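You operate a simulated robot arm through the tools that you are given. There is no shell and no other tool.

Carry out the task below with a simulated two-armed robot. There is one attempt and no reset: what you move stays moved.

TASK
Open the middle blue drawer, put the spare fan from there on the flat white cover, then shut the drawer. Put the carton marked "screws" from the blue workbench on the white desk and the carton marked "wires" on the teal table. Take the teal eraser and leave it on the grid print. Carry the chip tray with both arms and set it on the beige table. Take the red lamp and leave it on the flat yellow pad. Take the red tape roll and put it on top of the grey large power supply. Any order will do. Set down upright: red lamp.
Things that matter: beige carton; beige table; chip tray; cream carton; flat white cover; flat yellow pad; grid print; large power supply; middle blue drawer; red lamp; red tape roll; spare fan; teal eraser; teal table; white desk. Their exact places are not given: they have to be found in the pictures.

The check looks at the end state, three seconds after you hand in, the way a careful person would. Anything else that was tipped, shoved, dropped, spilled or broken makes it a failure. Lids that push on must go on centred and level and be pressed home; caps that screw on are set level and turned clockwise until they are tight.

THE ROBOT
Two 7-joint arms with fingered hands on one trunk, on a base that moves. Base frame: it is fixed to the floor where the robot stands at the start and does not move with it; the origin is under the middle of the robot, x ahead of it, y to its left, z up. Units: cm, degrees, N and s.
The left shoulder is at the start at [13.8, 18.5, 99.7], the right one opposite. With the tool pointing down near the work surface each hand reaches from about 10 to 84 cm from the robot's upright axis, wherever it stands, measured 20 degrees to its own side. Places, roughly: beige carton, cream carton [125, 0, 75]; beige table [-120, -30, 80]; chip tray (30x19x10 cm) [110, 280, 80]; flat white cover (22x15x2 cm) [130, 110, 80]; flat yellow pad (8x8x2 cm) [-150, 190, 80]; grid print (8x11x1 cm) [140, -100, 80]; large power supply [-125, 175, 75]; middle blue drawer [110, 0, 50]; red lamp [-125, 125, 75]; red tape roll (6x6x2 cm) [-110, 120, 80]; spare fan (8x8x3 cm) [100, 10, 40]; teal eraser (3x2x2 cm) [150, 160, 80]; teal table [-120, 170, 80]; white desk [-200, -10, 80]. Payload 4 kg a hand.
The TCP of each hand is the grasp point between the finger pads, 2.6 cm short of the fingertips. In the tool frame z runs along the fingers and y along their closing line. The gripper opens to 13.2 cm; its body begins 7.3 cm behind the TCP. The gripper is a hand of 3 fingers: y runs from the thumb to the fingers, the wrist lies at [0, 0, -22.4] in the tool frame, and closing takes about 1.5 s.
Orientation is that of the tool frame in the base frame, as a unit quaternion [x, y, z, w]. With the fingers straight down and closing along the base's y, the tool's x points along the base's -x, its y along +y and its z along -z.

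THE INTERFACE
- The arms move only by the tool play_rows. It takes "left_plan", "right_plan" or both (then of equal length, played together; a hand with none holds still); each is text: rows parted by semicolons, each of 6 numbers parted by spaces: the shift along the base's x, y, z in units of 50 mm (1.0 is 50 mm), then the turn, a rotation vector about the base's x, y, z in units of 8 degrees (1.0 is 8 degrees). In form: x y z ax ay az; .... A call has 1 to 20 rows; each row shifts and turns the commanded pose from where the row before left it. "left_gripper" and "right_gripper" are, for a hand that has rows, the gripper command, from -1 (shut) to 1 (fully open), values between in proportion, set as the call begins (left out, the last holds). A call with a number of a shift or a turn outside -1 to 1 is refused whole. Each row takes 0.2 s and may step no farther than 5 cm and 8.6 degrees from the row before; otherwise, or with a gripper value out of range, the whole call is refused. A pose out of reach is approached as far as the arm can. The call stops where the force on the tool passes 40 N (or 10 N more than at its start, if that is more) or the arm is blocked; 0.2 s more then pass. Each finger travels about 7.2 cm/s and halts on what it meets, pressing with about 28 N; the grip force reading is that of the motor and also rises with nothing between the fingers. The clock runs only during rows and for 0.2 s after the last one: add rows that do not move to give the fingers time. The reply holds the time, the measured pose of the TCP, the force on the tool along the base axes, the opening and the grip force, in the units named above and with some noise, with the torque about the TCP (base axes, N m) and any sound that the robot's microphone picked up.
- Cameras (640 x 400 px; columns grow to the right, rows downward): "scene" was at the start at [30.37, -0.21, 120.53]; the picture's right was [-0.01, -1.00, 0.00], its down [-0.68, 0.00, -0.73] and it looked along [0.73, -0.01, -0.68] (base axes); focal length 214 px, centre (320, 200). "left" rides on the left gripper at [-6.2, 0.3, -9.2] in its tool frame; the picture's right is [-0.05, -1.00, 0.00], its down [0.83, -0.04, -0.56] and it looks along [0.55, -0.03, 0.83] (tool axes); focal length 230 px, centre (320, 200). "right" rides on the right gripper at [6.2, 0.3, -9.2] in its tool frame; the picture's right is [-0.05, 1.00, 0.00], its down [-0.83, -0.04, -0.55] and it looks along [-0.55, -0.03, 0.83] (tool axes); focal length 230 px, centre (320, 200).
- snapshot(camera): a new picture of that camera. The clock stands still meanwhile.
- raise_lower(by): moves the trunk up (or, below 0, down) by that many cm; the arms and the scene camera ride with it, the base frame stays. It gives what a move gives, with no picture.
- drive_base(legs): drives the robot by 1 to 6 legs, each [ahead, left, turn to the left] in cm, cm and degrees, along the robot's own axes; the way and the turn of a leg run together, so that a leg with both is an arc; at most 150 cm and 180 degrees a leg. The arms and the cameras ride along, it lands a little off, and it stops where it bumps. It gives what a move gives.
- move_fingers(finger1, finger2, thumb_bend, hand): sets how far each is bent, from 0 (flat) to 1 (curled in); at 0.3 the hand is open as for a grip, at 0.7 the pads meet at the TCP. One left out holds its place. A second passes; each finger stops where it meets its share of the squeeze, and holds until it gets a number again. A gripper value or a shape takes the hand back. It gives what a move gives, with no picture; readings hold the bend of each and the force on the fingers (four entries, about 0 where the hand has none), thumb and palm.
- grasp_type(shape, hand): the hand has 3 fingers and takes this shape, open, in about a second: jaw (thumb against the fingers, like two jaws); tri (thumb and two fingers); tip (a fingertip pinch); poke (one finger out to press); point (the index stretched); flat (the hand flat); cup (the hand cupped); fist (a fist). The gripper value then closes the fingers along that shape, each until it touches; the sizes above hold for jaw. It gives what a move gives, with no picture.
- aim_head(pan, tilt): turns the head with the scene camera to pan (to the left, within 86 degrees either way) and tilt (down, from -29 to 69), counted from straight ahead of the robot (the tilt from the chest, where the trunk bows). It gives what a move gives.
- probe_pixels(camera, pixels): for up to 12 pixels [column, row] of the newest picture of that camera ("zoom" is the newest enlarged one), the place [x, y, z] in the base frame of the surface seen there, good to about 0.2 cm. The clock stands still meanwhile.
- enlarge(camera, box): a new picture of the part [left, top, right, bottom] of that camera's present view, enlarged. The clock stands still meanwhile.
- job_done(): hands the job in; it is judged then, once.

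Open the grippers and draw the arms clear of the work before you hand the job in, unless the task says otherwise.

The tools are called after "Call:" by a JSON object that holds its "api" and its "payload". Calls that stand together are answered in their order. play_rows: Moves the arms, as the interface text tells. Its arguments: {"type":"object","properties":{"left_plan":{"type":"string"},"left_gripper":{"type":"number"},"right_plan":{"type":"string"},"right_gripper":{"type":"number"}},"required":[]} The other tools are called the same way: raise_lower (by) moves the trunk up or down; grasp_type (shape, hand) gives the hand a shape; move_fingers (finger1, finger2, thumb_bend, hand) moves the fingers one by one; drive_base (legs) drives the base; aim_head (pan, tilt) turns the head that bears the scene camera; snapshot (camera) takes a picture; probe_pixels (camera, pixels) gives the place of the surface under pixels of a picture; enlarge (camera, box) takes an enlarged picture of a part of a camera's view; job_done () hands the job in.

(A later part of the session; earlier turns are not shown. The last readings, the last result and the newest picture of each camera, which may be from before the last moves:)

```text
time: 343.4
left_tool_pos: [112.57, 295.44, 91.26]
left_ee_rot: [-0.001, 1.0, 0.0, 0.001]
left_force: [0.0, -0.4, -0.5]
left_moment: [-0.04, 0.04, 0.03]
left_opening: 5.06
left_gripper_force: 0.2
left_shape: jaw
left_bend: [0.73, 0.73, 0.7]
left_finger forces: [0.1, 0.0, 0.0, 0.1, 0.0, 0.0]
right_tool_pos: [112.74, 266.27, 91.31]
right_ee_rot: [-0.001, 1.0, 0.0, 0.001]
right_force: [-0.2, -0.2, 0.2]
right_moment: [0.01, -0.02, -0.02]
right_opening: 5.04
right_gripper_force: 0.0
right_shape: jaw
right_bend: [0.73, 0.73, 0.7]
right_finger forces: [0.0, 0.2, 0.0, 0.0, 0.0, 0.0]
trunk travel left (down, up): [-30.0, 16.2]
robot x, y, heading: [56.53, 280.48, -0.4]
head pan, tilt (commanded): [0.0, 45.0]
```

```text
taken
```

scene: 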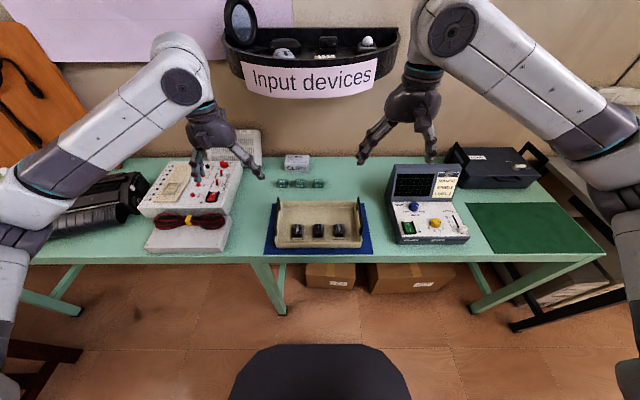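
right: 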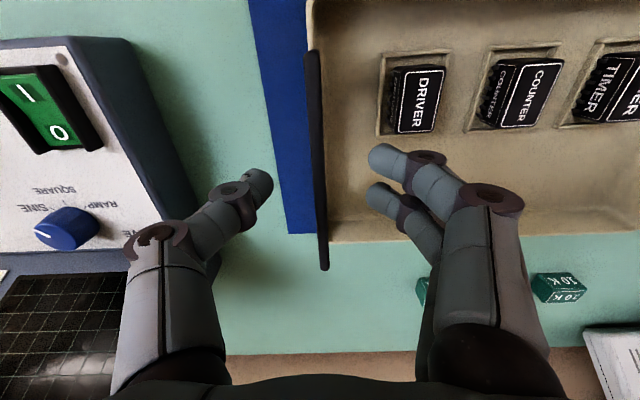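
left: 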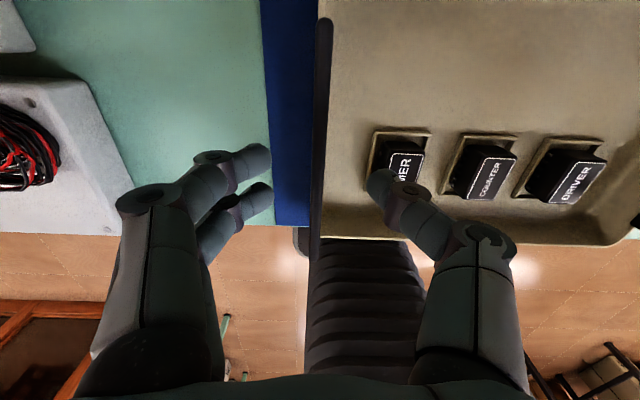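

Clear of the chips. Descend the last 2.2 cm and close both hands together.

Call:
{"api": "play_rows", "payload": {"left_plan": "0 0 -0.25 0 0 0; 0 0 -0.2 0 0 0; 0 0 0 0 0 0", "right_plan": "0 0 -0.25 0 0 0; 0 0 -0.2 0 0 0; 0 0 0 0 0 0"}}

Call:
{"api": "play_rows", "payload": {"left_plan": "0 0 0 0 0 0; 0 0 0 0 0 0; 0 0 0 0 0 0; 0 0 0 0 0 0; 0 0 0 0 0 0; 0 0 0 0 0 0", "right_plan": "0 0 0 0 0 0; 0 0 0 0 0 0; 0 0 0 0 0 0; 0 0 0 0 0 0; 0 0 0 0 0 0; 0 0 0 0 0 0", "left_gripper": -1, "right_gripper": -1}}

Call:
{"api": "snapshot", "payload": {"camera": "right"}}

Call:
{"api": "snapshot", "payload": {"camera": "left"}}

```text
time: 344.2
left_tool_pos: [112.66, 295.48, 88.91]
left_ee_rot: [-0.002, 1.0, 0.0, 0.001]
left_force: [0.8, 0.7, 0.8]
left_moment: [-0.02, -0.03, -0.04]
left_opening: 5.05
left_gripper_force: 0.1
left_shape: jaw
left_bend: [0.73, 0.73, 0.7]
left_finger forces: [0.1, 0.1, 0.1, 0.0, 0.0, 0.1]
right_tool_pos: [112.77, 266.32, 89.17]
right_ee_rot: [-0.001, 1.0, 0.0, 0.001]
right_force: [0.2, 0.3, -0.1]
right_moment: [0.0, 0.03, -0.04]
right_opening: 5.07
right_gripper_force: 0.1
right_shape: jaw
right_bend: [0.73, 0.73, 0.7]
right_finger forces: [0.0, 0.1, 0.1, 0.0, 0.0, 0.1]
trunk travel left (down, up): [-30.0, 16.2]
robot x, y, heading: [56.67, 280.36, -0.1]
head pan, tilt (commanded): [0.0, 45.0]
```

```text
time: 345.6
left_tool_pos: [112.64, 295.52, 89.1]
left_ee_rot: [-0.002, 1.0, 0.0, 0.001]
left_force: [0.0, 0.2, -0.3]
left_moment: [-0.02, 0.0, 0.01]
left_opening: 0.18
left_gripper_force: 27.9
left_shape: jaw
left_bend: [0.71, 0.71, 0.71]
left_finger forces: [12.5, 12.5, 0.0, 0.0, 24.8, 0.0]
right_tool_pos: [112.77, 266.34, 88.99]
right_ee_rot: [-0.001, 1.0, 0.0, 0.0]
right_force: [0.2, 0.7, -0.2]
right_moment: [0.02, 0.02, 0.01]
right_opening: 0.14
right_gripper_force: 28.1
right_shape: jaw
right_bend: [0.7, 0.7, 0.7]
right_finger forces: [12.5, 12.5, 0.0, 0.1, 25.1, 0.0]
trunk travel left (down, up): [-30.0, 16.2]
robot x, y, heading: [56.68, 280.71, 0.1]
head pan, tilt (commanded): [0.0, 45.0]
```

```text
taken
```

right: 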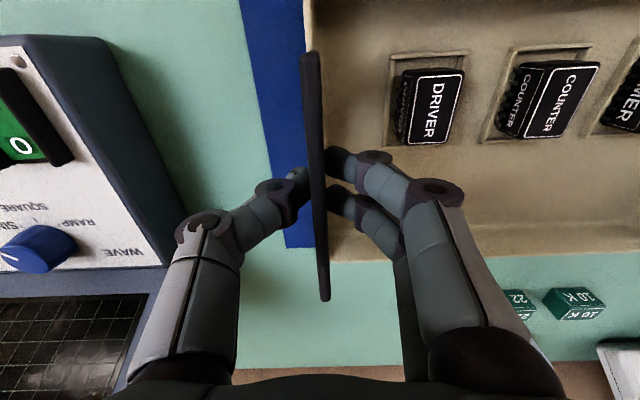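

```text
taken
```

left: 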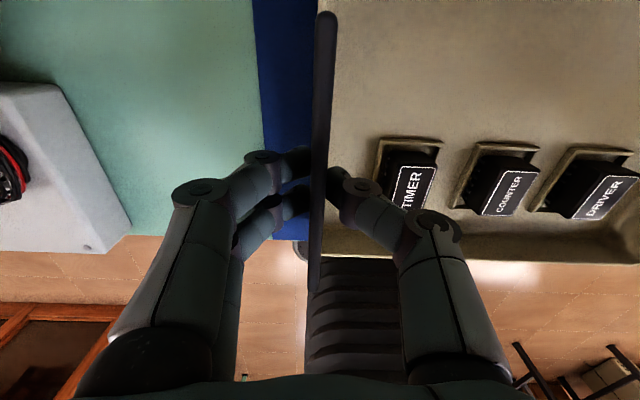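

Both grips are solid and symmetric. Lift gently in unison a few cm.

Call:
{"api": "play_rows", "payload": {"left_plan": "0 0 0.1 0 0 0; 0 0 0.15 0 0 0; 0 0 0.2 0 0 0; 0 0 0.2 0 0 0; 0 0 0 0 0 0", "right_plan": "0 0 0.1 0 0 0; 0 0 0.15 0 0 0; 0 0 0.2 0 0 0; 0 0 0.2 0 0 0; 0 0 0 0 0 0"}}

Call:
{"api": "snapshot", "payload": {"camera": "scene"}}

Call:
{"api": "snapshot", "payload": {"camera": "right"}}

```text
time: 346.8
left_tool_pos: [112.79, 295.52, 92.2]
left_ee_rot: [-0.001, 1.0, 0.0, 0.001]
left_force: [-0.7, -2.7, -2.1]
left_moment: [-0.04, 0.01, 0.0]
left_opening: 0.17
left_gripper_force: 28.5
left_shape: jaw
left_bend: [0.71, 0.71, 0.7]
left_finger forces: [12.3, 12.3, 0.0, 0.1, 26.3, 0.0]
right_tool_pos: [112.67, 266.27, 92.26]
right_ee_rot: [-0.001, 1.0, 0.0, 0.001]
right_force: [-0.7, 1.5, -1.6]
right_moment: [0.04, 0.01, 0.01]
right_opening: 0.14
right_gripper_force: 27.3
right_shape: jaw
right_bend: [0.7, 0.7, 0.7]
right_finger forces: [13.3, 13.3, 0.1, 0.0, 24.7, 0.0]
trunk travel left (down, up): [-30.0, 16.2]
robot x, y, heading: [56.12, 280.53, -0.1]
head pan, tilt (commanded): [0.0, 45.0]
```

```text
taken
```

scene: 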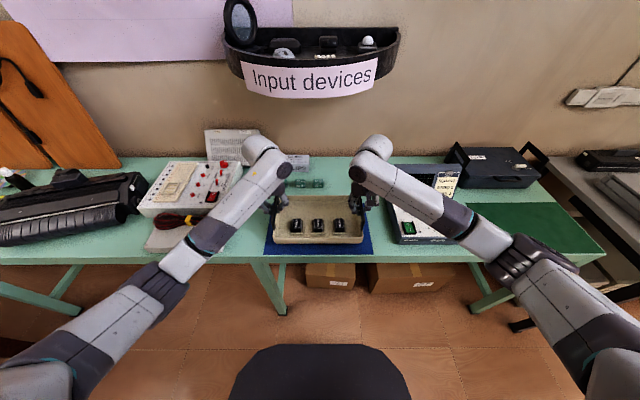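

```text
taken
```

right: 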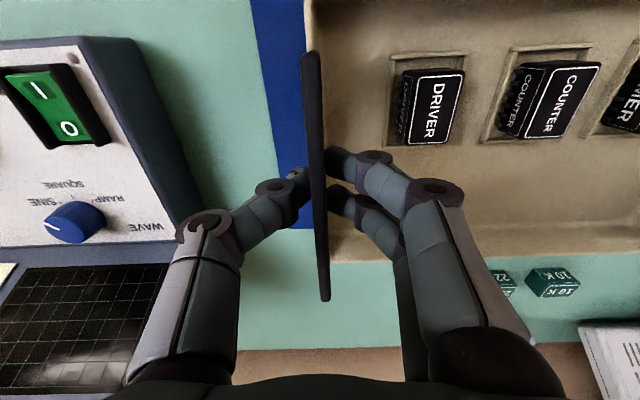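

The tray is level. Lift both hands 16 cm more in unison.

Call:
{"api": "play_rows", "payload": {"left_plan": "0 0 0.3 0 0 0; 0 0 0.4 0 0 0; 0 0 0.4 0 0 0; 0 0 0.4 0 0 0; 0 0 0.4 0 0 0; 0 0 0.4 0 0 0; 0 0 0.4 0 0 0; 0 0 0.3 0 0 0; 0 0 0.2 0 0 0; 0 0 0 0 0 0", "right_plan": "0 0 0.3 0 0 0; 0 0 0.4 0 0 0; 0 0 0.4 0 0 0; 0 0 0.4 0 0 0; 0 0 0.4 0 0 0; 0 0 0.4 0 0 0; 0 0 0.4 0 0 0; 0 0 0.3 0 0 0; 0 0 0.2 0 0 0; 0 0 0 0 0 0"}}

Call:
{"api": "snapshot", "payload": {"camera": "scene"}}

```text
time: 349.0
left_tool_pos: [112.75, 295.58, 108.26]
left_ee_rot: [-0.002, 1.0, 0.0, 0.0]
left_force: [0.0, -1.3, -2.2]
left_moment: [-0.04, 0.0, 0.01]
left_opening: 0.19
left_gripper_force: 28.0
left_shape: jaw
left_bend: [0.71, 0.71, 0.7]
left_finger forces: [12.7, 12.7, 0.1, 0.0, 26.6, 0.0]
right_tool_pos: [112.7, 266.27, 108.29]
right_ee_rot: [-0.001, 1.0, 0.0, 0.0]
right_force: [-0.6, 0.6, -2.1]
right_moment: [0.02, -0.01, 0.02]
right_opening: 0.13
right_gripper_force: 28.3
right_shape: jaw
right_bend: [0.7, 0.7, 0.7]
right_finger forces: [13.5, 13.4, 0.1, 0.0, 25.6, 0.0]
trunk travel left (down, up): [-30.0, 16.2]
robot x, y, heading: [56.5, 280.68, 0.2]
head pan, tilt (commanded): [0.0, 45.0]
```

```text
taken
```

scene: 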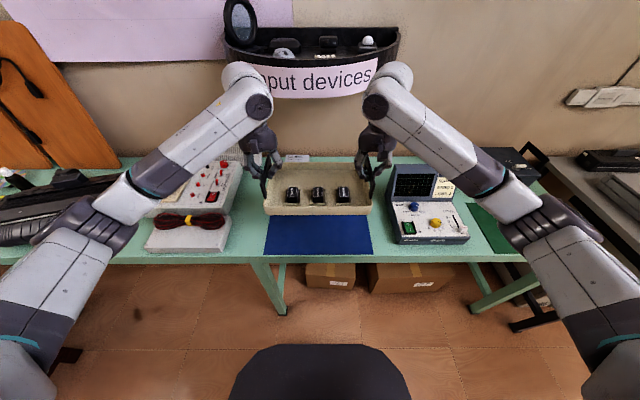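

Tray level, chips in place. Back away 66 cm, then turn right 90° (slowly in separate legs).

Call:
{"api": "drive_base", "payload": {"legs": [[-66, 0, 0]]}}

Call:
{"api": "drive_base", "payload": {"legs": [[0, 0, -45], [0, 0, -45]]}}

Call:
{"api": "snapshot", "payload": {"camera": "scene"}}

```text
time: 352.6
left_tool_pos: [47.67, 295.45, 108.15]
left_ee_rot: [0.003, 1.0, 0.0, 0.0]
left_force: [-0.3, 0.0, -3.0]
left_moment: [-0.04, -0.01, -0.03]
left_opening: 0.21
left_gripper_force: 28.0
left_shape: jaw
left_bend: [0.71, 0.71, 0.7]
left_finger forces: [13.0, 12.9, 0.0, 0.0, 26.3, 0.0]
right_tool_pos: [47.47, 266.4, 108.2]
right_ee_rot: [0.002, 1.0, 0.001, 0.0]
right_force: [0.4, 0.2, -2.0]
right_moment: [0.02, 0.01, 0.01]
right_opening: 0.13
right_gripper_force: 27.8
right_shape: jaw
right_bend: [0.7, 0.7, 0.7]
right_finger forces: [13.1, 13.3, 0.1, 0.1, 26.0, 0.0]
trunk travel left (down, up): [-30.0, 16.2]
robot x, y, heading: [-8.42, 280.75, -0.3]
head pan, tilt (commanded): [0.0, 45.0]
```

```text
time: 357.1
left_tool_pos: [6.76, 224.53, 108.08]
left_ee_rot: [0.705, 0.709, -0.001, 0.001]
left_force: [-0.3, -0.4, -2.3]
left_moment: [-0.01, 0.04, 0.0]
left_opening: 0.15
left_gripper_force: 28.1
left_shape: jaw
left_bend: [0.71, 0.71, 0.7]
left_finger forces: [12.8, 12.8, 0.0, 0.0, 26.2, 0.0]
right_tool_pos: [-22.5, 224.48, 108.29]
right_ee_rot: [0.704, 0.71, -0.001, 0.001]
right_force: [0.6, 0.2, -2.8]
right_moment: [0.01, -0.04, 0.05]
right_opening: 0.17
right_gripper_force: 27.8
right_shape: jaw
right_bend: [0.7, 0.7, 0.7]
right_finger forces: [13.2, 13.2, 0.1, 0.1, 26.0, 0.0]
trunk travel left (down, up): [-30.0, 16.2]
robot x, y, heading: [-8.55, 280.81, -89.7]
head pan, tilt (commanded): [0.0, 45.0]
```

```text
taken
```

scene: 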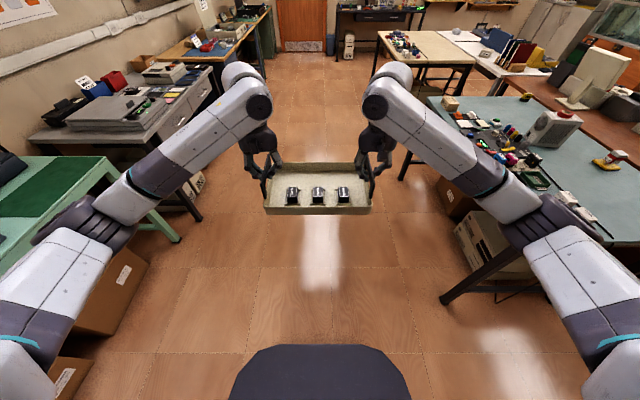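

All steady. Drive ahead down the aisle to y≈70.

Call:
{"api": "drive_base", "payload": {"legs": [[110, 0, 0], [100, 0, 0]]}}

Call:
{"api": "aim_head", "payload": {"pan": -50, "tilt": 45}}

Call:
{"api": "snapshot", "payload": {"camera": "scene"}}

```text
time: 367.5
left_tool_pos: [9.16, 15.03, 108.13]
left_ee_rot: [0.702, 0.712, -0.001, 0.001]
left_force: [-0.7, -0.3, -2.4]
left_moment: [0.0, 0.01, 0.01]
left_opening: 0.18
left_gripper_force: 28.3
left_shape: jaw
left_bend: [0.71, 0.71, 0.7]
left_finger forces: [12.8, 12.8, 0.0, 0.0, 26.2, 0.1]
right_tool_pos: [-20.1, 14.75, 108.34]
right_ee_rot: [0.702, 0.712, -0.001, 0.001]
right_force: [-0.1, 0.5, -3.2]
right_moment: [-0.02, 0.0, 0.0]
right_opening: 0.16
right_gripper_force: 28.3
right_shape: jaw
right_bend: [0.7, 0.7, 0.7]
right_finger forces: [13.3, 13.2, 0.0, 0.0, 25.9, 0.0]
trunk travel left (down, up): [-30.0, 16.2]
robot x, y, heading: [-6.74, 70.72, -89.2]
head pan, tilt (commanded): [0.0, 45.0]
```

```text
time: 368.7
left_tool_pos: [9.02, 14.96, 108.01]
left_ee_rot: [0.702, 0.712, 0.0, 0.0]
left_force: [-0.4, 0.8, -2.7]
left_moment: [-0.01, 0.02, -0.01]
left_opening: 0.17
left_gripper_force: 28.1
left_shape: jaw
left_bend: [0.71, 0.71, 0.7]
left_finger forces: [12.8, 12.8, 0.0, 0.1, 26.2, 0.0]
right_tool_pos: [-20.09, 14.66, 108.28]
right_ee_rot: [0.702, 0.712, 0.0, 0.0]
right_force: [0.7, -0.3, -3.1]
right_moment: [0.0, -0.02, 0.04]
right_opening: 0.14
right_gripper_force: 28.2
right_shape: jaw
right_bend: [0.7, 0.7, 0.7]
right_finger forces: [13.3, 13.2, 0.0, 0.1, 25.8, 0.0]
trunk travel left (down, up): [-30.0, 16.2]
robot x, y, heading: [-6.67, 70.93, -89.6]
head pan, tilt (commanded): [-50.0, 45.0]
```

```text
taken
```

scene: 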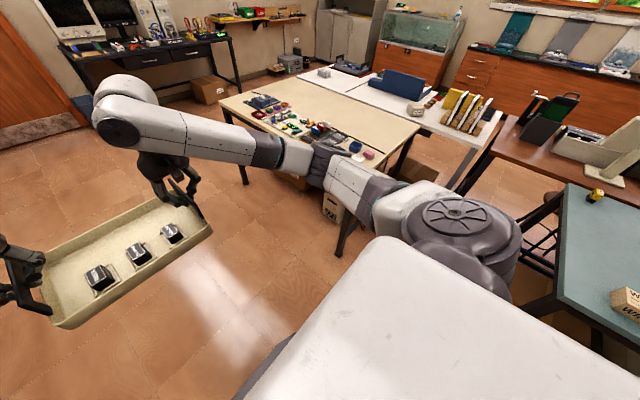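

Zoom on the beige table to fix the free area for the tray.

Call:
{"api": "enlarge", "payload": {"camera": "scene", "box": [210, 60, 434, 200]}}

```text
2.86 times, centred on (322, 130) of scene
```

zoom: 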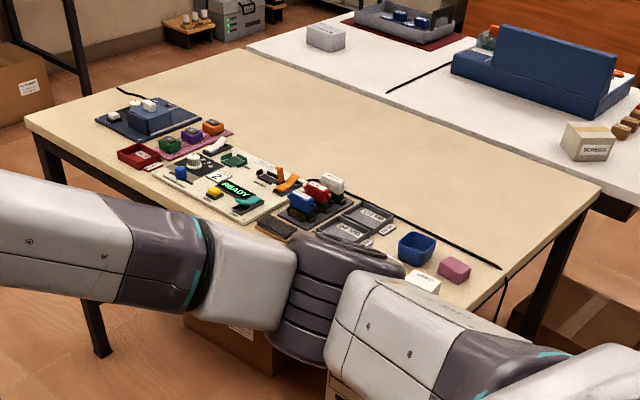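

Call:
{"api": "probe_pixels", "payload": {"camera": "zoom", "pixels": [[600, 190], [505, 268], [455, 265], [415, 235], [330, 185], [285, 175], [240, 60], [400, 130], [480, 190], [400, 180], [220, 125], [560, 190]]}}

```text
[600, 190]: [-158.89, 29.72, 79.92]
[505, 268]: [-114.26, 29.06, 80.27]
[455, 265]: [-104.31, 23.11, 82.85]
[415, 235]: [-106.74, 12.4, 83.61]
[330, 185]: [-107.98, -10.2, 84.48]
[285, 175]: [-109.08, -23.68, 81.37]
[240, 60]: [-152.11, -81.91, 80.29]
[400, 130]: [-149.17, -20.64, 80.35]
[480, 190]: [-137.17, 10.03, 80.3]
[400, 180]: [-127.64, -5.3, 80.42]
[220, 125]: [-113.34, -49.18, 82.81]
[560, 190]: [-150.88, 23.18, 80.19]
```

Free area: x −116…−158, y −80…29. I'll set the tray around (−132,5), facing −y from the gap. Raise the trunk 12 cm first so elbows clear the file holder.

Call:
{"api": "raise_lower", "payload": {"by": 6}}

Call:
{"api": "raise_lower", "payload": {"by": 6}}

Call:
{"api": "snapshot", "payload": {"camera": "scene"}}

Call:
{"api": "probe_pixels", "payload": {"camera": "scene", "pixels": [[560, 215], [545, 240], [520, 170], [600, 230], [360, 190], [440, 210], [545, 205]]}}

```text
time: 369.7
left_tool_pos: [8.99, 14.98, 114.09]
left_ee_rot: [0.702, 0.712, 0.0, 0.0]
left_force: [-0.2, -0.8, -2.2]
left_moment: [-0.01, 0.03, -0.01]
left_opening: 0.15
left_gripper_force: 27.9
left_shape: jaw
left_bend: [0.71, 0.71, 0.7]
left_finger forces: [12.5, 12.6, 0.0, 0.1, 26.4, 0.0]
right_tool_pos: [-20.06, 14.71, 114.11]
right_ee_rot: [0.702, 0.712, 0.0, 0.0]
right_force: [1.5, 0.1, -3.3]
right_moment: [0.0, 0.03, -0.02]
right_opening: 0.14
right_gripper_force: 28.0
right_shape: jaw
right_bend: [0.7, 0.7, 0.7]
right_finger forces: [13.4, 13.4, 0.0, 0.0, 25.8, 0.1]
trunk travel left (down, up): [-36.0, 10.2]
robot x, y, heading: [-6.54, 71.19, -89.7]
head pan, tilt (commanded): [-50.0, 45.0]
```

```text
time: 370.7
left_tool_pos: [8.97, 15.01, 120.12]
left_ee_rot: [0.702, 0.712, 0.0, 0.0]
left_force: [-0.5, -0.2, -2.3]
left_moment: [0.04, 0.07, 0.0]
left_opening: 0.19
left_gripper_force: 28.1
left_shape: jaw
left_bend: [0.71, 0.71, 0.71]
left_finger forces: [12.6, 12.8, 0.0, 0.1, 26.1, 0.0]
right_tool_pos: [-20.13, 14.6, 120.22]
right_ee_rot: [0.702, 0.712, 0.0, 0.0]
right_force: [0.9, -0.6, -2.9]
right_moment: [0.03, 0.01, 0.02]
right_opening: 0.12
right_gripper_force: 28.0
right_shape: jaw
right_bend: [0.7, 0.7, 0.7]
right_finger forces: [13.2, 13.3, 0.0, 0.1, 25.8, 0.0]
trunk travel left (down, up): [-42.0, 4.2]
robot x, y, heading: [-6.38, 71.07, -89.4]
head pan, tilt (commanded): [-50.0, 45.0]
```

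```text
taken
```

scene: 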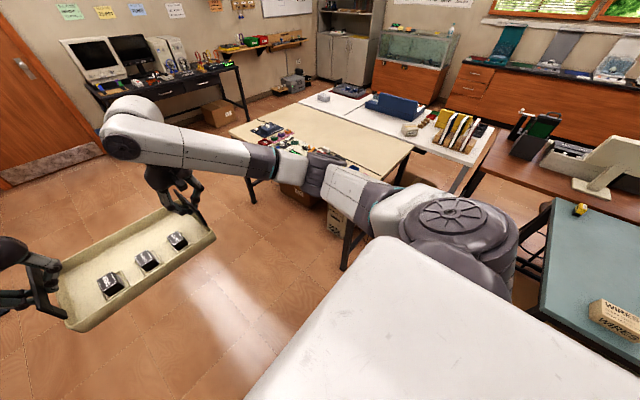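

```text
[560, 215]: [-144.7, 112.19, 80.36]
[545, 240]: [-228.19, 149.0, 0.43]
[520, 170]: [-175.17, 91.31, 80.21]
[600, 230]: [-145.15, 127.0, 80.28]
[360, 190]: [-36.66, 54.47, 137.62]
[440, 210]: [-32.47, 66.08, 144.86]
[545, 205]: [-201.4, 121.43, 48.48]
```

Elbow is at z≈137, 30 cm to the right: fine. Strafe right 126 cm into the gap, carrying the tray above the beige table.

Call:
{"api": "drive_base", "payload": {"legs": [[0, -63, -0.5], [0, -62, 0]]}}

Call:
{"api": "aim_head", "payload": {"pan": 0, "tilt": 55}}

Call:
{"api": "snapshot", "payload": {"camera": "scene"}}

```text
time: 377.3
left_tool_pos: [-115.32, 14.55, 120.15]
left_ee_rot: [0.706, 0.708, -0.001, 0.001]
left_force: [-2.1, 1.0, -3.0]
left_moment: [0.03, 0.05, -0.01]
left_opening: 0.17
left_gripper_force: 27.8
left_shape: jaw
left_bend: [0.71, 0.71, 0.71]
left_finger forces: [12.6, 12.8, 0.0, 0.0, 26.0, 0.1]
right_tool_pos: [-144.48, 14.5, 120.25]
right_ee_rot: [0.705, 0.709, -0.001, 0.001]
right_force: [1.0, -1.0, -3.1]
right_moment: [0.0, 0.02, 0.01]
right_opening: 0.14
right_gripper_force: 27.7
right_shape: jaw
right_bend: [0.7, 0.7, 0.7]
right_finger forces: [13.4, 13.1, 0.1, 0.0, 25.8, 0.1]
trunk travel left (down, up): [-42.0, 4.2]
robot x, y, heading: [-130.87, 70.63, -89.8]
head pan, tilt (commanded): [-50.0, 45.0]
```

```text
time: 378.4
left_tool_pos: [-115.33, 14.48, 120.23]
left_ee_rot: [0.706, 0.708, -0.001, 0.0]
left_force: [-1.0, 0.2, -2.8]
left_moment: [-0.04, 0.0, 0.01]
left_opening: 0.15
left_gripper_force: 28.6
left_shape: jaw
left_bend: [0.71, 0.71, 0.71]
left_finger forces: [12.6, 12.7, 0.0, 0.0, 26.0, 0.1]
right_tool_pos: [-144.61, 14.48, 120.25]
right_ee_rot: [0.706, 0.708, -0.001, 0.0]
right_force: [1.2, 0.0, -2.3]
right_moment: [0.01, 0.0, 0.01]
right_opening: 0.13
right_gripper_force: 27.6
right_shape: jaw
right_bend: [0.7, 0.7, 0.7]
right_finger forces: [13.3, 13.2, 0.0, 0.1, 25.8, 0.0]
trunk travel left (down, up): [-42.0, 4.2]
robot x, y, heading: [-130.63, 70.54, -90.0]
head pan, tilt (commanded): [0.0, 55.0]
```

```text
taken
```

scene: 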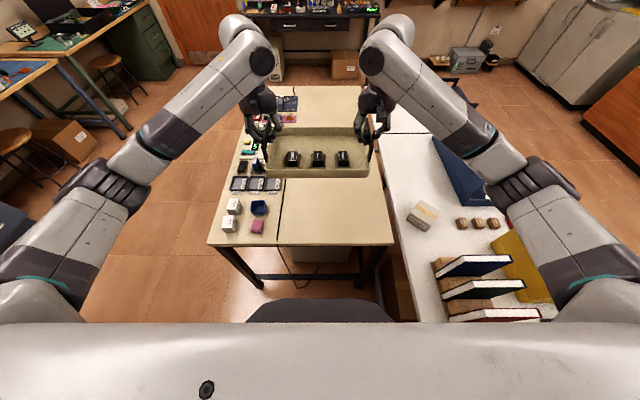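

Tray hovers over the free part of the beige table. Shift 3 cm right and 6 cm ahead for a comfortable placement.

Call:
{"api": "drive_base", "payload": {"legs": [[6, -3, 0]]}}

Call:
{"api": "snapshot", "payload": {"camera": "scene"}}

Call:
{"api": "probe_pixels", "payload": {"camera": "scene", "pixels": [[280, 235], [283, 200], [350, 220], [385, 230], [520, 195], [505, 150]]}}

```text
time: 379.4
left_tool_pos: [-117.85, 9.13, 120.53]
left_ee_rot: [0.706, 0.708, -0.003, 0.001]
left_force: [-0.3, 0.7, -2.5]
left_moment: [-0.05, 0.04, 0.02]
left_opening: 0.19
left_gripper_force: 27.6
left_shape: jaw
left_bend: [0.71, 0.71, 0.71]
left_finger forces: [12.7, 12.8, 0.0, 0.0, 25.7, 0.0]
right_tool_pos: [-147.2, 9.2, 120.7]
right_ee_rot: [0.705, 0.709, -0.003, 0.001]
right_force: [0.6, 0.8, -3.2]
right_moment: [-0.04, 0.05, -0.01]
right_opening: 0.16
right_gripper_force: 28.0
right_shape: jaw
right_bend: [0.7, 0.7, 0.7]
right_finger forces: [13.3, 13.1, 0.0, 0.0, 25.9, 0.1]
trunk travel left (down, up): [-42.0, 4.2]
robot x, y, heading: [-133.82, 64.92, -90.0]
head pan, tilt (commanded): [0.0, 55.0]
```

```text
taken
```

scene: 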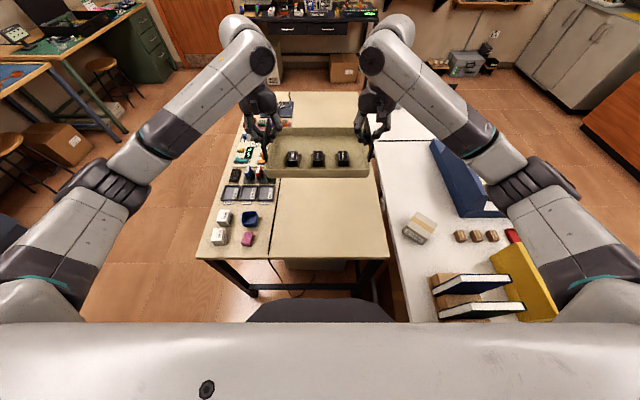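

```text
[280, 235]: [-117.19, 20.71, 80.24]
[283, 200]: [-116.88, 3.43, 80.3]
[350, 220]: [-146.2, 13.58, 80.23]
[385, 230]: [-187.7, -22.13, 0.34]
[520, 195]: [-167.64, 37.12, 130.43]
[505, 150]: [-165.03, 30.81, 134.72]
```

The cable lies at x≈−116; I shift both hands 4 cm further (−x) in unison, then lower part way.

Call:
{"api": "play_rows", "payload": {"left_plan": "-0.2 0 0 0 0 0; -0.3 0 0 0 0 0; -0.3 0 0 0 0 0; 0 0 -0.3 0 0 0; 0 0 -0.4 0 0 0; 0 0 -0.4 0 0 0; 0 0 -0.4 0 0 0; 0 0 -0.4 0 0 0; 0 0 -0.4 0 0 0; 0 0 -0.3 0 0 0; 0 0 0 0 0 0", "right_plan": "-0.2 0 0 0 0 0; -0.3 0 0 0 0 0; -0.3 0 0 0 0 0; 0 0 -0.3 0 0 0; 0 0 -0.4 0 0 0; 0 0 -0.4 0 0 0; 0 0 -0.4 0 0 0; 0 0 -0.4 0 0 0; 0 0 -0.4 0 0 0; 0 0 -0.3 0 0 0; 0 0 0 0 0 0"}}

Call:
{"api": "snapshot", "payload": {"camera": "scene"}}

```text
time: 381.9
left_tool_pos: [-122.41, 8.41, 107.09]
left_ee_rot: [0.706, 0.708, -0.001, 0.0]
left_force: [-0.4, 0.7, -2.8]
left_moment: [-0.01, 0.05, -0.03]
left_opening: 0.18
left_gripper_force: 28.5
left_shape: jaw
left_bend: [0.71, 0.71, 0.71]
left_finger forces: [12.3, 12.7, 0.0, 0.1, 26.0, 0.0]
right_tool_pos: [-151.42, 8.72, 107.14]
right_ee_rot: [0.705, 0.709, -0.001, 0.001]
right_force: [0.5, -0.6, -2.7]
right_moment: [0.0, 0.0, 0.01]
right_opening: 0.15
right_gripper_force: 28.2
right_shape: jaw
right_bend: [0.7, 0.7, 0.7]
right_finger forces: [13.6, 13.0, 0.0, 0.1, 26.0, 0.0]
trunk travel left (down, up): [-42.0, 4.2]
robot x, y, heading: [-133.02, 64.75, -89.8]
head pan, tilt (commanded): [0.0, 55.0]
```

```text
taken
```

scene: 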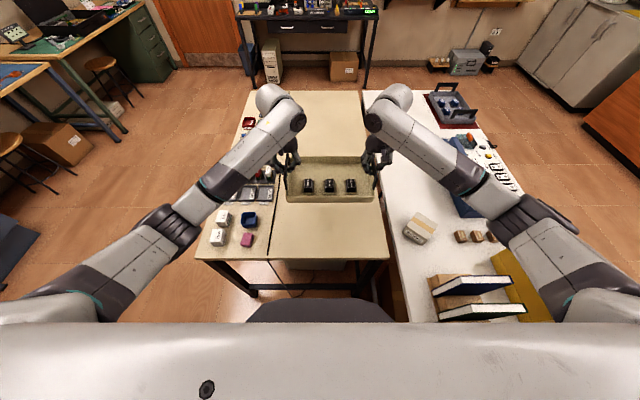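

Continue; check right elbow height relative to the books first.

Call:
{"api": "probe_pixels", "payload": {"camera": "scene", "pixels": [[515, 215], [525, 235], [505, 285], [480, 310], [490, 190], [382, 225], [272, 235]]}}

```text
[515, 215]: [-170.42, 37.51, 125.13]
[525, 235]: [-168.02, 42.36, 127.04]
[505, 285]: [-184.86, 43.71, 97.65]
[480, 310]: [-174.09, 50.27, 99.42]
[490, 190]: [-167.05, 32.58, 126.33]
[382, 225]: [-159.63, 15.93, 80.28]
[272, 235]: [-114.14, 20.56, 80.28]
```

I check the near ends of the books more exactly.

Call:
{"api": "probe_pixels", "payload": {"camera": "scene", "pixels": [[440, 291], [436, 290], [440, 315], [510, 277], [522, 305], [432, 285], [470, 275], [455, 287]]}}

Call:
{"api": "enlarge", "payload": {"camera": "scene", "box": [400, 180, 600, 320]}}

```text
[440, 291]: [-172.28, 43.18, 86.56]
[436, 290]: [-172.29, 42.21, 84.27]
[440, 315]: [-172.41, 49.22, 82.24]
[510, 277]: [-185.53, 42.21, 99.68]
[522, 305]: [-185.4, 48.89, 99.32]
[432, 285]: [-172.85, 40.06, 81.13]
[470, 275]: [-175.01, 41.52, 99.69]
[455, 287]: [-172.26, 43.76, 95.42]
```

```text
2.86 times, centred on (500, 250) of scene
```

zoom: 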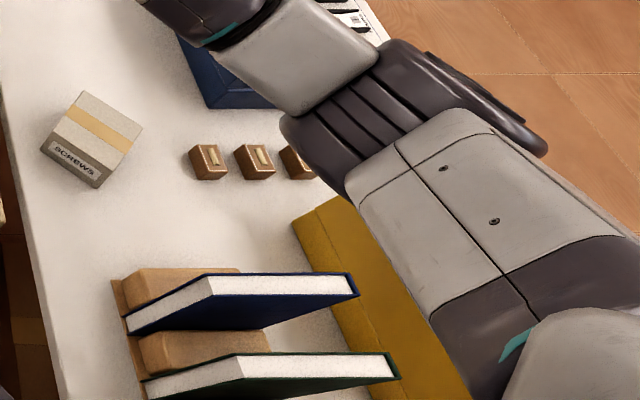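

Books reach z 99.7 at y≥41.5. Driving 5 cm ahead moves the elbow away from them; also raise the trunk 4 cm.

Call:
{"api": "drive_base", "payload": {"legs": [[5, 0, 0]]}}

Call:
{"api": "raise_lower", "payload": {"by": 4}}

Call:
{"api": "play_rows", "payload": {"left_plan": "0 0 -0.3 0 0 0; 0 0 -0.4 0 0 0; 0 0 -0.4 0 0 0; 0 0 -0.4 0 0 0; 0 0 -0.3 0 0 0; 0 0 0 0 0 0", "right_plan": "0 0 -0.3 0 0 0; 0 0 -0.4 0 0 0; 0 0 -0.4 0 0 0; 0 0 -0.4 0 0 0; 0 0 -0.3 0 0 0; 0 0 0 0 0 0"}}

Call:
{"api": "snapshot", "payload": {"camera": "scene"}}

```text
time: 382.8
left_tool_pos: [-122.38, 4.28, 107.56]
left_ee_rot: [0.707, 0.708, -0.002, 0.004]
left_force: [-2.0, 0.2, -2.7]
left_moment: [-0.04, 0.06, -0.02]
left_opening: 0.17
left_gripper_force: 27.5
left_shape: jaw
left_bend: [0.71, 0.71, 0.71]
left_finger forces: [12.5, 12.4, 0.0, 0.0, 26.4, 0.0]
right_tool_pos: [-151.53, 4.43, 107.67]
right_ee_rot: [0.705, 0.709, -0.003, 0.003]
right_force: [2.0, 0.6, -2.3]
right_moment: [-0.03, -0.01, 0.01]
right_opening: 0.15
right_gripper_force: 27.9
right_shape: jaw
right_bend: [0.7, 0.7, 0.7]
right_finger forces: [13.4, 13.4, 0.0, 0.0, 25.5, 0.0]
trunk travel left (down, up): [-42.0, 4.2]
robot x, y, heading: [-133.18, 59.83, -89.8]
head pan, tilt (commanded): [0.0, 55.0]
```

```text
time: 383.6
left_tool_pos: [-122.31, 3.4, 111.09]
left_ee_rot: [0.707, 0.708, 0.001, -0.001]
left_force: [-1.2, 0.4, -2.1]
left_moment: [-0.01, 0.04, 0.0]
left_opening: 0.16
left_gripper_force: 28.1
left_shape: jaw
left_bend: [0.71, 0.71, 0.71]
left_finger forces: [12.0, 12.4, 0.0, 0.0, 25.7, 0.0]
right_tool_pos: [-151.52, 3.56, 111.23]
right_ee_rot: [0.705, 0.709, 0.001, -0.001]
right_force: [0.3, 0.0, -3.0]
right_moment: [0.02, 0.0, -0.01]
right_opening: 0.17
right_gripper_force: 28.1
right_shape: jaw
right_bend: [0.7, 0.7, 0.7]
right_finger forces: [13.6, 13.2, 0.1, 0.0, 25.6, 0.0]
trunk travel left (down, up): [-46.0, 0.2]
robot x, y, heading: [-133.35, 59.91, -89.9]
head pan, tilt (commanded): [0.0, 55.0]
```

```text
time: 385.0
left_tool_pos: [-122.33, 3.73, 102.18]
left_ee_rot: [0.706, 0.708, -0.001, 0.001]
left_force: [-4.0, 0.4, -2.1]
left_moment: [-0.02, 0.09, 0.03]
left_opening: 0.15
left_gripper_force: 28.4
left_shape: jaw
left_bend: [0.71, 0.71, 0.71]
left_finger forces: [11.5, 11.7, 0.0, 0.0, 27.2, 0.0]
right_tool_pos: [-151.59, 3.74, 102.2]
right_ee_rot: [0.706, 0.708, -0.001, 0.0]
right_force: [4.1, 0.0, -2.8]
right_moment: [0.0, 0.0, -0.01]
right_opening: 0.13
right_gripper_force: 27.8
right_shape: jaw
right_bend: [0.7, 0.7, 0.7]
right_finger forces: [14.4, 14.1, 0.0, 0.0, 24.6, 0.1]
trunk travel left (down, up): [-46.0, 0.2]
robot x, y, heading: [-133.19, 60.33, -90.0]
head pan, tilt (commanded): [0.0, 55.0]
```

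```text
taken
```

scene: 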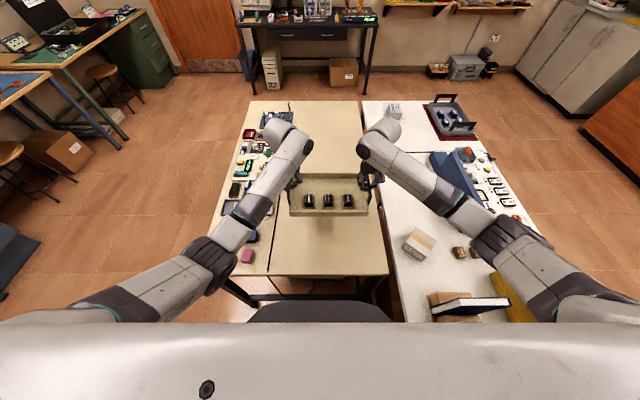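

Tray remains level. Probe elbow clearance again, then continue down.

Call:
{"api": "probe_pixels", "payload": {"camera": "scene", "pixels": [[505, 240], [520, 265], [490, 250], [490, 300], [495, 230], [210, 262]]}}

Call:
{"api": "play_rows", "payload": {"left_plan": "0 0 -0.3 0 0 0; 0 0 -0.4 0 0 0; 0 0 -0.4 0 0 0; 0 0 -0.3 0 0 0; 0 0 0 0 0 0", "right_plan": "0 0 -0.3 0 0 0; 0 0 -0.4 0 0 0; 0 0 -0.4 0 0 0; 0 0 -0.3 0 0 0; 0 0 0 0 0 0"}}

Call:
{"api": "snapshot", "payload": {"camera": "scene"}}

```text
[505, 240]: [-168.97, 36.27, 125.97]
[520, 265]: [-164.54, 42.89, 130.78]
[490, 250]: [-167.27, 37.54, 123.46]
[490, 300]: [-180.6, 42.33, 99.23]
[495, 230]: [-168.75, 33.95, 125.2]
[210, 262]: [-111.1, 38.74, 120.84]
```

```text
time: 386.2
left_tool_pos: [-122.41, 3.74, 95.11]
left_ee_rot: [0.707, 0.707, -0.001, 0.001]
left_force: [-0.7, -0.1, -2.1]
left_moment: [-0.01, 0.02, -0.05]
left_opening: 0.15
left_gripper_force: 28.2
left_shape: jaw
left_bend: [0.71, 0.71, 0.71]
left_finger forces: [12.0, 12.7, 0.0, 0.0, 25.2, 0.0]
right_tool_pos: [-151.6, 3.79, 95.17]
right_ee_rot: [0.706, 0.709, 0.0, 0.001]
right_force: [0.4, 0.2, -3.1]
right_moment: [0.01, 0.01, 0.02]
right_opening: 0.11
right_gripper_force: 28.1
right_shape: jaw
right_bend: [0.7, 0.7, 0.7]
right_finger forces: [13.5, 12.8, 0.0, 0.0, 26.5, 0.1]
trunk travel left (down, up): [-46.0, 0.2]
robot x, y, heading: [-133.43, 60.06, -90.1]
head pan, tilt (commanded): [0.0, 55.0]
```

```text
taken
```

scene: 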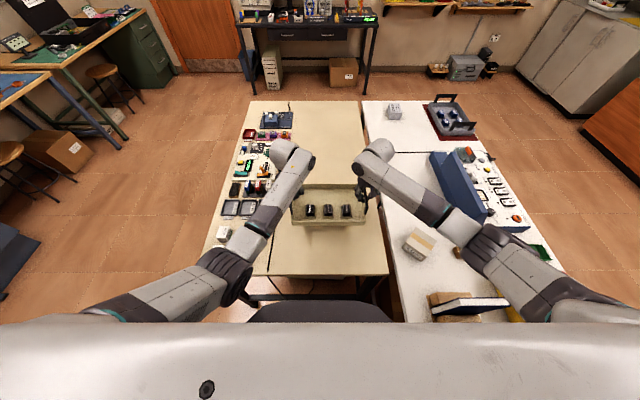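

Continue lowering to just above the table.

Call:
{"api": "play_rows", "payload": {"left_plan": "0 0 -0.3 0 0 0; 0 0 -0.3 0 0 0; 0 0 -0.3 0 0 0; 0 0 -0.1 0 0 0; 0 0 0 0 0 0", "right_plan": "0 0 -0.3 0 0 0; 0 0 -0.3 0 0 0; 0 0 -0.3 0 0 0; 0 0 -0.1 0 0 0; 0 0 0 0 0 0"}}

Call:
{"api": "snapshot", "payload": {"camera": "scene"}}

Call:
{"api": "snapshot", "payload": {"camera": "right"}}

```text
time: 387.4
left_tool_pos: [-122.39, 3.64, 90.34]
left_ee_rot: [0.707, 0.708, 0.0, 0.001]
left_force: [-0.7, -0.6, -2.2]
left_moment: [0.0, 0.01, -0.02]
left_opening: 0.17
left_gripper_force: 27.8
left_shape: jaw
left_bend: [0.71, 0.71, 0.71]
left_finger forces: [12.0, 12.4, 0.1, 0.1, 25.1, 0.0]
right_tool_pos: [-151.45, 3.72, 90.28]
right_ee_rot: [0.705, 0.709, -0.001, 0.001]
right_force: [-0.6, 0.2, -3.1]
right_moment: [-0.02, 0.02, -0.01]
right_opening: 0.11
right_gripper_force: 28.2
right_shape: jaw
right_bend: [0.7, 0.7, 0.7]
right_finger forces: [13.5, 13.0, 0.0, 0.1, 26.4, 0.0]
trunk travel left (down, up): [-46.0, 0.2]
robot x, y, heading: [-133.68, 60.25, -90.0]
head pan, tilt (commanded): [0.0, 55.0]
```

```text
taken
```

scene: 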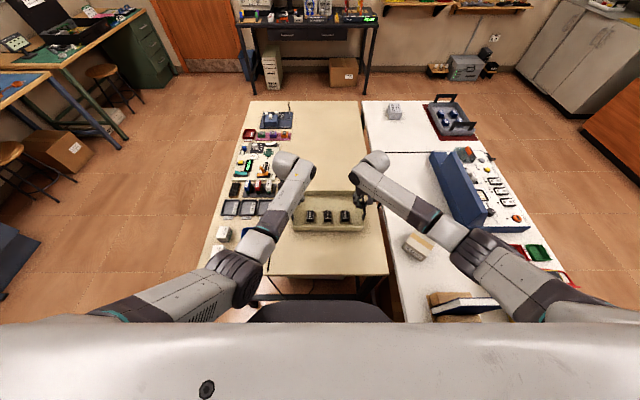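

```text
taken
```

right: 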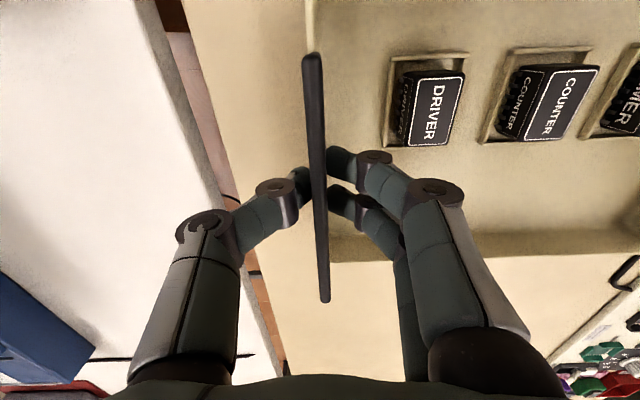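

About 1.6 cm to go. Lower in small steps watching forces.

Call:
{"api": "play_rows", "payload": {"left_plan": "0 0 -0.12 0 0 0; 0 0 -0.1 0 0 0; 0 0 0 0 0 0", "right_plan": "0 0 -0.12 0 0 0; 0 0 -0.1 0 0 0; 0 0 0 0 0 0"}}

Call:
{"api": "play_rows", "payload": {"left_plan": "0 0 -0.06 0 0 0; 0 0 0 0 0 0", "right_plan": "0 0 -0.06 0 0 0; 0 0 0 0 0 0"}}

Call:
{"api": "play_rows", "payload": {"left_plan": "0 0 -0.05 0 0 0; 0 0 0 0 0 0", "right_plan": "0 0 -0.05 0 0 0; 0 0 0 0 0 0"}}

```text
time: 388.2
left_tool_pos: [-122.29, 3.69, 89.13]
left_ee_rot: [0.707, 0.708, 0.0, 0.0]
left_force: [-1.6, 0.9, -2.4]
left_moment: [-0.01, 0.05, 0.0]
left_opening: 0.18
left_gripper_force: 28.5
left_shape: jaw
left_bend: [0.71, 0.71, 0.71]
left_finger forces: [11.7, 12.2, 0.0, 0.0, 25.5, 0.1]
right_tool_pos: [-151.39, 3.67, 89.24]
right_ee_rot: [0.705, 0.709, -0.001, 0.0]
right_force: [0.5, -0.5, -1.7]
right_moment: [-0.02, 0.01, 0.01]
right_opening: 0.16
right_gripper_force: 28.6
right_shape: jaw
right_bend: [0.7, 0.7, 0.7]
right_finger forces: [13.9, 13.1, 0.0, 0.0, 25.9, 0.1]
trunk travel left (down, up): [-46.0, 0.2]
robot x, y, heading: [-133.58, 59.82, -90.1]
head pan, tilt (commanded): [0.0, 55.0]
```

```text
time: 388.8
left_tool_pos: [-122.3, 3.63, 88.79]
left_ee_rot: [0.707, 0.707, -0.001, 0.001]
left_force: [0.6, 0.8, -3.3]
left_moment: [0.01, 0.03, -0.04]
left_opening: 0.16
left_gripper_force: 27.7
left_shape: jaw
left_bend: [0.71, 0.71, 0.71]
left_finger forces: [12.0, 12.7, 0.1, 0.1, 24.8, 0.0]
right_tool_pos: [-151.52, 3.65, 88.93]
right_ee_rot: [0.705, 0.709, 0.0, 0.001]
right_force: [-0.2, -0.3, -3.2]
right_moment: [0.01, -0.01, -0.01]
right_opening: 0.13
right_gripper_force: 27.7
right_shape: jaw
right_bend: [0.7, 0.7, 0.7]
right_finger forces: [13.4, 12.7, 0.0, 0.0, 26.7, 0.1]
trunk travel left (down, up): [-46.0, 0.2]
robot x, y, heading: [-133.6, 59.71, -89.8]
head pan, tilt (commanded): [0.0, 55.0]
```

```text
time: 389.4
left_tool_pos: [-122.34, 3.64, 88.52]
left_ee_rot: [0.706, 0.708, -0.001, 0.001]
left_force: [0.4, 1.5, -2.8]
left_moment: [0.02, 0.0, -0.01]
left_opening: 0.17
left_gripper_force: 28.0
left_shape: jaw
left_bend: [0.71, 0.71, 0.71]
left_finger forces: [12.1, 12.0, 0.1, 0.0, 24.7, 0.1]
right_tool_pos: [-151.57, 3.84, 88.68]
right_ee_rot: [0.705, 0.709, 0.0, 0.0]
right_force: [-1.4, 1.1, -3.0]
right_moment: [0.02, 0.01, -0.01]
right_opening: 0.12
right_gripper_force: 28.3
right_shape: jaw
right_bend: [0.7, 0.7, 0.7]
right_finger forces: [13.2, 13.0, 0.1, 0.0, 26.6, 0.0]
trunk travel left (down, up): [-46.0, 0.2]
robot x, y, heading: [-133.48, 59.76, -90.0]
head pan, tilt (commanded): [0.0, 55.0]
```

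Not yet touching (still bearing ~3 N each). Continue.

Call:
{"api": "play_rows", "payload": {"left_plan": "0 0 -0.04 0 0 0; 0 0 0 0 0 0", "right_plan": "0 0 -0.04 0 0 0; 0 0 0 0 0 0"}}

Call:
{"api": "play_rows", "payload": {"left_plan": "0 0 -0.04 0 0 0; 0 0 0 0 0 0", "right_plan": "0 0 -0.04 0 0 0; 0 0 0 0 0 0"}}

```text
time: 390.0
left_tool_pos: [-122.42, 3.66, 88.27]
left_ee_rot: [0.706, 0.708, 0.0, 0.0]
left_force: [-2.6, -0.4, -1.9]
left_moment: [-0.01, 0.09, 0.02]
left_opening: 0.19
left_gripper_force: 28.2
left_shape: jaw
left_bend: [0.71, 0.71, 0.72]
left_finger forces: [9.9, 9.9, 0.0, 0.1, 21.7, 0.0]
right_tool_pos: [-151.46, 3.62, 88.5]
right_ee_rot: [0.705, 0.709, 0.0, 0.001]
right_force: [0.2, -0.5, 2.4]
right_moment: [0.03, 0.0, 0.03]
right_opening: 0.13
right_gripper_force: 27.9
right_shape: jaw
right_bend: [0.7, 0.7, 0.71]
right_finger forces: [12.7, 12.9, 0.0, 0.0, 26.3, 0.1]
trunk travel left (down, up): [-46.0, 0.2]
robot x, y, heading: [-133.66, 60.11, -89.8]
head pan, tilt (commanded): [0.0, 55.0]
```

```text
time: 390.6
left_tool_pos: [-122.25, 3.66, 88.03]
left_ee_rot: [0.706, 0.708, 0.0, 0.001]
left_force: [-0.8, -0.1, -2.2]
left_moment: [0.02, 0.01, -0.03]
left_opening: 0.0
left_gripper_force: 28.4
left_shape: jaw
left_bend: [0.72, 0.72, 0.73]
left_finger forces: [0.0, 0.0, 0.0, 0.0, 0.1, 0.0]
right_tool_pos: [-151.5, 3.87, 88.14]
right_ee_rot: [0.705, 0.709, 0.0, 0.0]
right_force: [-0.3, 0.9, -2.6]
right_moment: [0.0, 0.07, 0.01]
right_opening: 0.14
right_gripper_force: 28.3
right_shape: jaw
right_bend: [0.7, 0.7, 0.73]
right_finger forces: [10.6, 10.5, 0.0, 0.0, 20.9, 0.1]
trunk travel left (down, up): [-46.0, 0.2]
robot x, y, heading: [-133.35, 59.68, -90.1]
head pan, tilt (commanded): [0.0, 55.0]
```

The left grip slid just under its bar; the tray is likely resting. I look at it closely before releasing.

Call:
{"api": "enlarge", "payload": {"camera": "scene", "box": [270, 170, 390, 250]}}

Call:
{"api": "snapshot", "payload": {"camera": "left"}}

Call:
{"api": "snapshot", "payload": {"camera": "right"}}

```text
5.00 times, centred on (330, 210) of scene
```

zoom: 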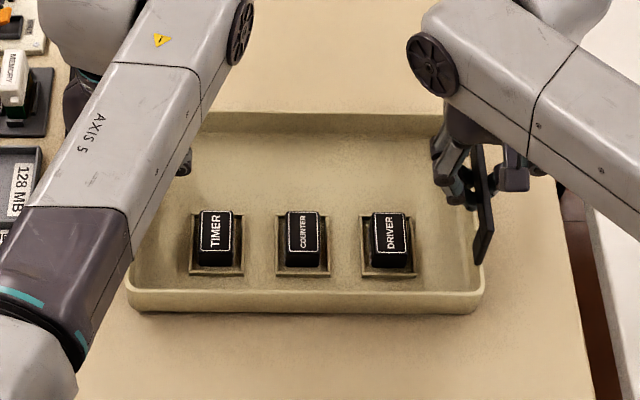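

```text
taken
```

left: 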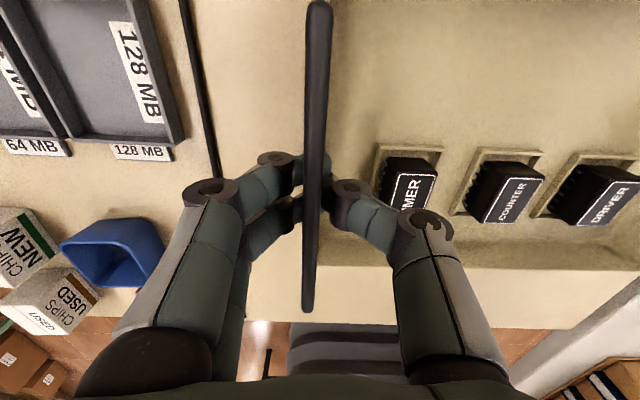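

```text
taken
```

right: 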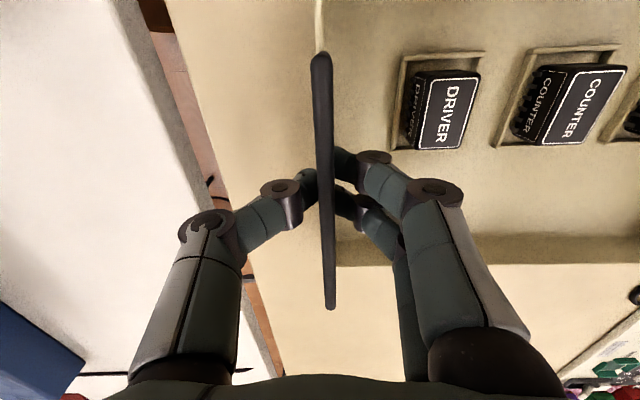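

Probe rim and base heights to confirm it rests on the table.

Call:
{"api": "probe_pixels", "payload": {"camera": "zoom", "pixels": [[140, 295], [300, 298], [470, 297], [300, 308], [150, 306], [465, 306], [300, 330], [215, 215], [485, 240]]}}

```text
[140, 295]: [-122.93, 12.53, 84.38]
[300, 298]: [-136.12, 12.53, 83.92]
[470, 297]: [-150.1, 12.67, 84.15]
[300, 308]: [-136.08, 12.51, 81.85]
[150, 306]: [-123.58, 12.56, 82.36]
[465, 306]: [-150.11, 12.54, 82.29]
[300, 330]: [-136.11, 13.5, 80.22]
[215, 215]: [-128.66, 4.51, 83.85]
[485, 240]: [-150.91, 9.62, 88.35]
```

Rim at z≈84 all around: resting. Lower the hands 0.3 cm more, then open both together moderately.

Call:
{"api": "play_rows", "payload": {"left_plan": "0 0 -0.06 0 0 0; 0 0 0 0 0 0", "right_plan": "0 0 -0.06 0 0 0; 0 0 0 0 0 0"}}

Call:
{"api": "play_rows", "payload": {"left_plan": "0 0 0 0 0 0; 0 0 0 0 0 0; 0 0 0 0 0 0; 0 0 0 0 0 0; 0 0 0 0 0 0", "right_plan": "0 0 0 0 0 0; 0 0 0 0 0 0; 0 0 0 0 0 0; 0 0 0 0 0 0; 0 0 0 0 0 0", "left_gripper": -0.24, "right_gripper": -0.24}}

Call:
{"api": "snapshot", "payload": {"camera": "left"}}

Call:
{"api": "snapshot", "payload": {"camera": "right"}}

```text
time: 391.2
left_tool_pos: [-122.2, 3.62, 87.88]
left_ee_rot: [0.707, 0.707, -0.001, 0.001]
left_force: [0.3, 0.2, -3.8]
left_moment: [0.02, 0.02, 0.01]
left_opening: 0.0
left_gripper_force: 28.1
left_shape: jaw
left_bend: [0.72, 0.72, 0.73]
left_finger forces: [0.0, 0.0, 0.0, 0.0, 0.1, 0.0]
right_tool_pos: [-151.56, 3.83, 87.85]
right_ee_rot: [0.705, 0.709, 0.0, 0.001]
right_force: [-0.9, 0.4, -2.2]
right_moment: [-0.01, 0.01, -0.02]
right_opening: 0.0
right_gripper_force: 28.2
right_shape: jaw
right_bend: [0.71, 0.71, 0.75]
right_finger forces: [0.0, 0.0, 0.0, 0.0, 0.0, 0.0]
trunk travel left (down, up): [-46.0, 0.2]
robot x, y, heading: [-133.78, 60.06, -89.8]
head pan, tilt (commanded): [0.0, 55.0]
```

```text
time: 392.4
left_tool_pos: [-122.33, 3.66, 87.86]
left_ee_rot: [0.707, 0.707, 0.001, 0.002]
left_force: [0.3, 0.5, 0.3]
left_moment: [-0.01, 0.0, 0.0]
left_opening: 4.96
left_gripper_force: 0.1
left_shape: jaw
left_bend: [0.74, 0.74, 0.7]
left_finger forces: [0.0, 0.0, 0.1, 0.0, 0.1, 0.0]
right_tool_pos: [-151.48, 3.76, 87.91]
right_ee_rot: [0.706, 0.709, 0.0, 0.001]
right_force: [-0.5, 0.3, 0.3]
right_moment: [-0.02, -0.02, -0.02]
right_opening: 4.93
right_gripper_force: 0.0
right_shape: jaw
right_bend: [0.74, 0.74, 0.7]
right_finger forces: [0.0, 0.0, 0.1, 0.0, 0.0, 0.1]
trunk travel left (down, up): [-46.0, 0.2]
robot x, y, heading: [-133.52, 59.95, -89.7]
head pan, tilt (commanded): [0.0, 55.0]
```

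```text
taken
```

left: 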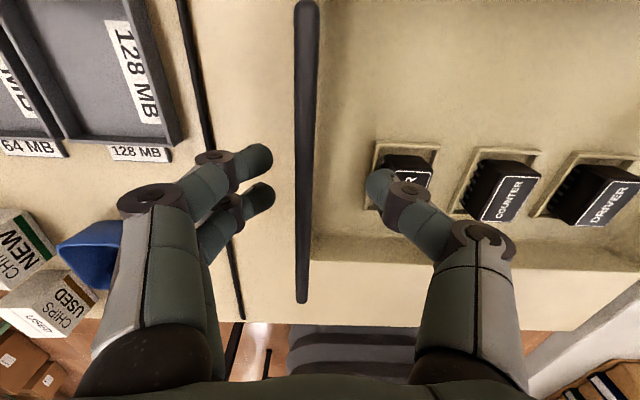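

```text
taken
```

right: 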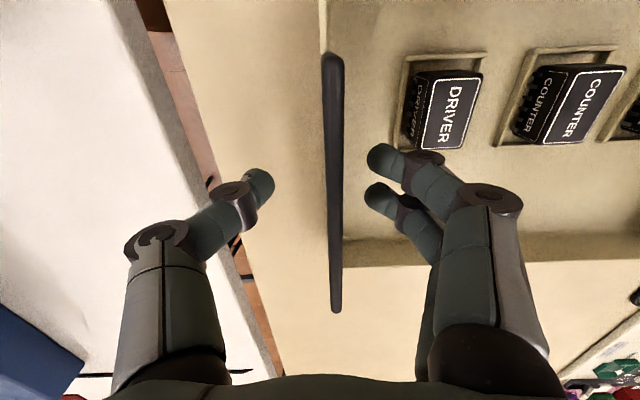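

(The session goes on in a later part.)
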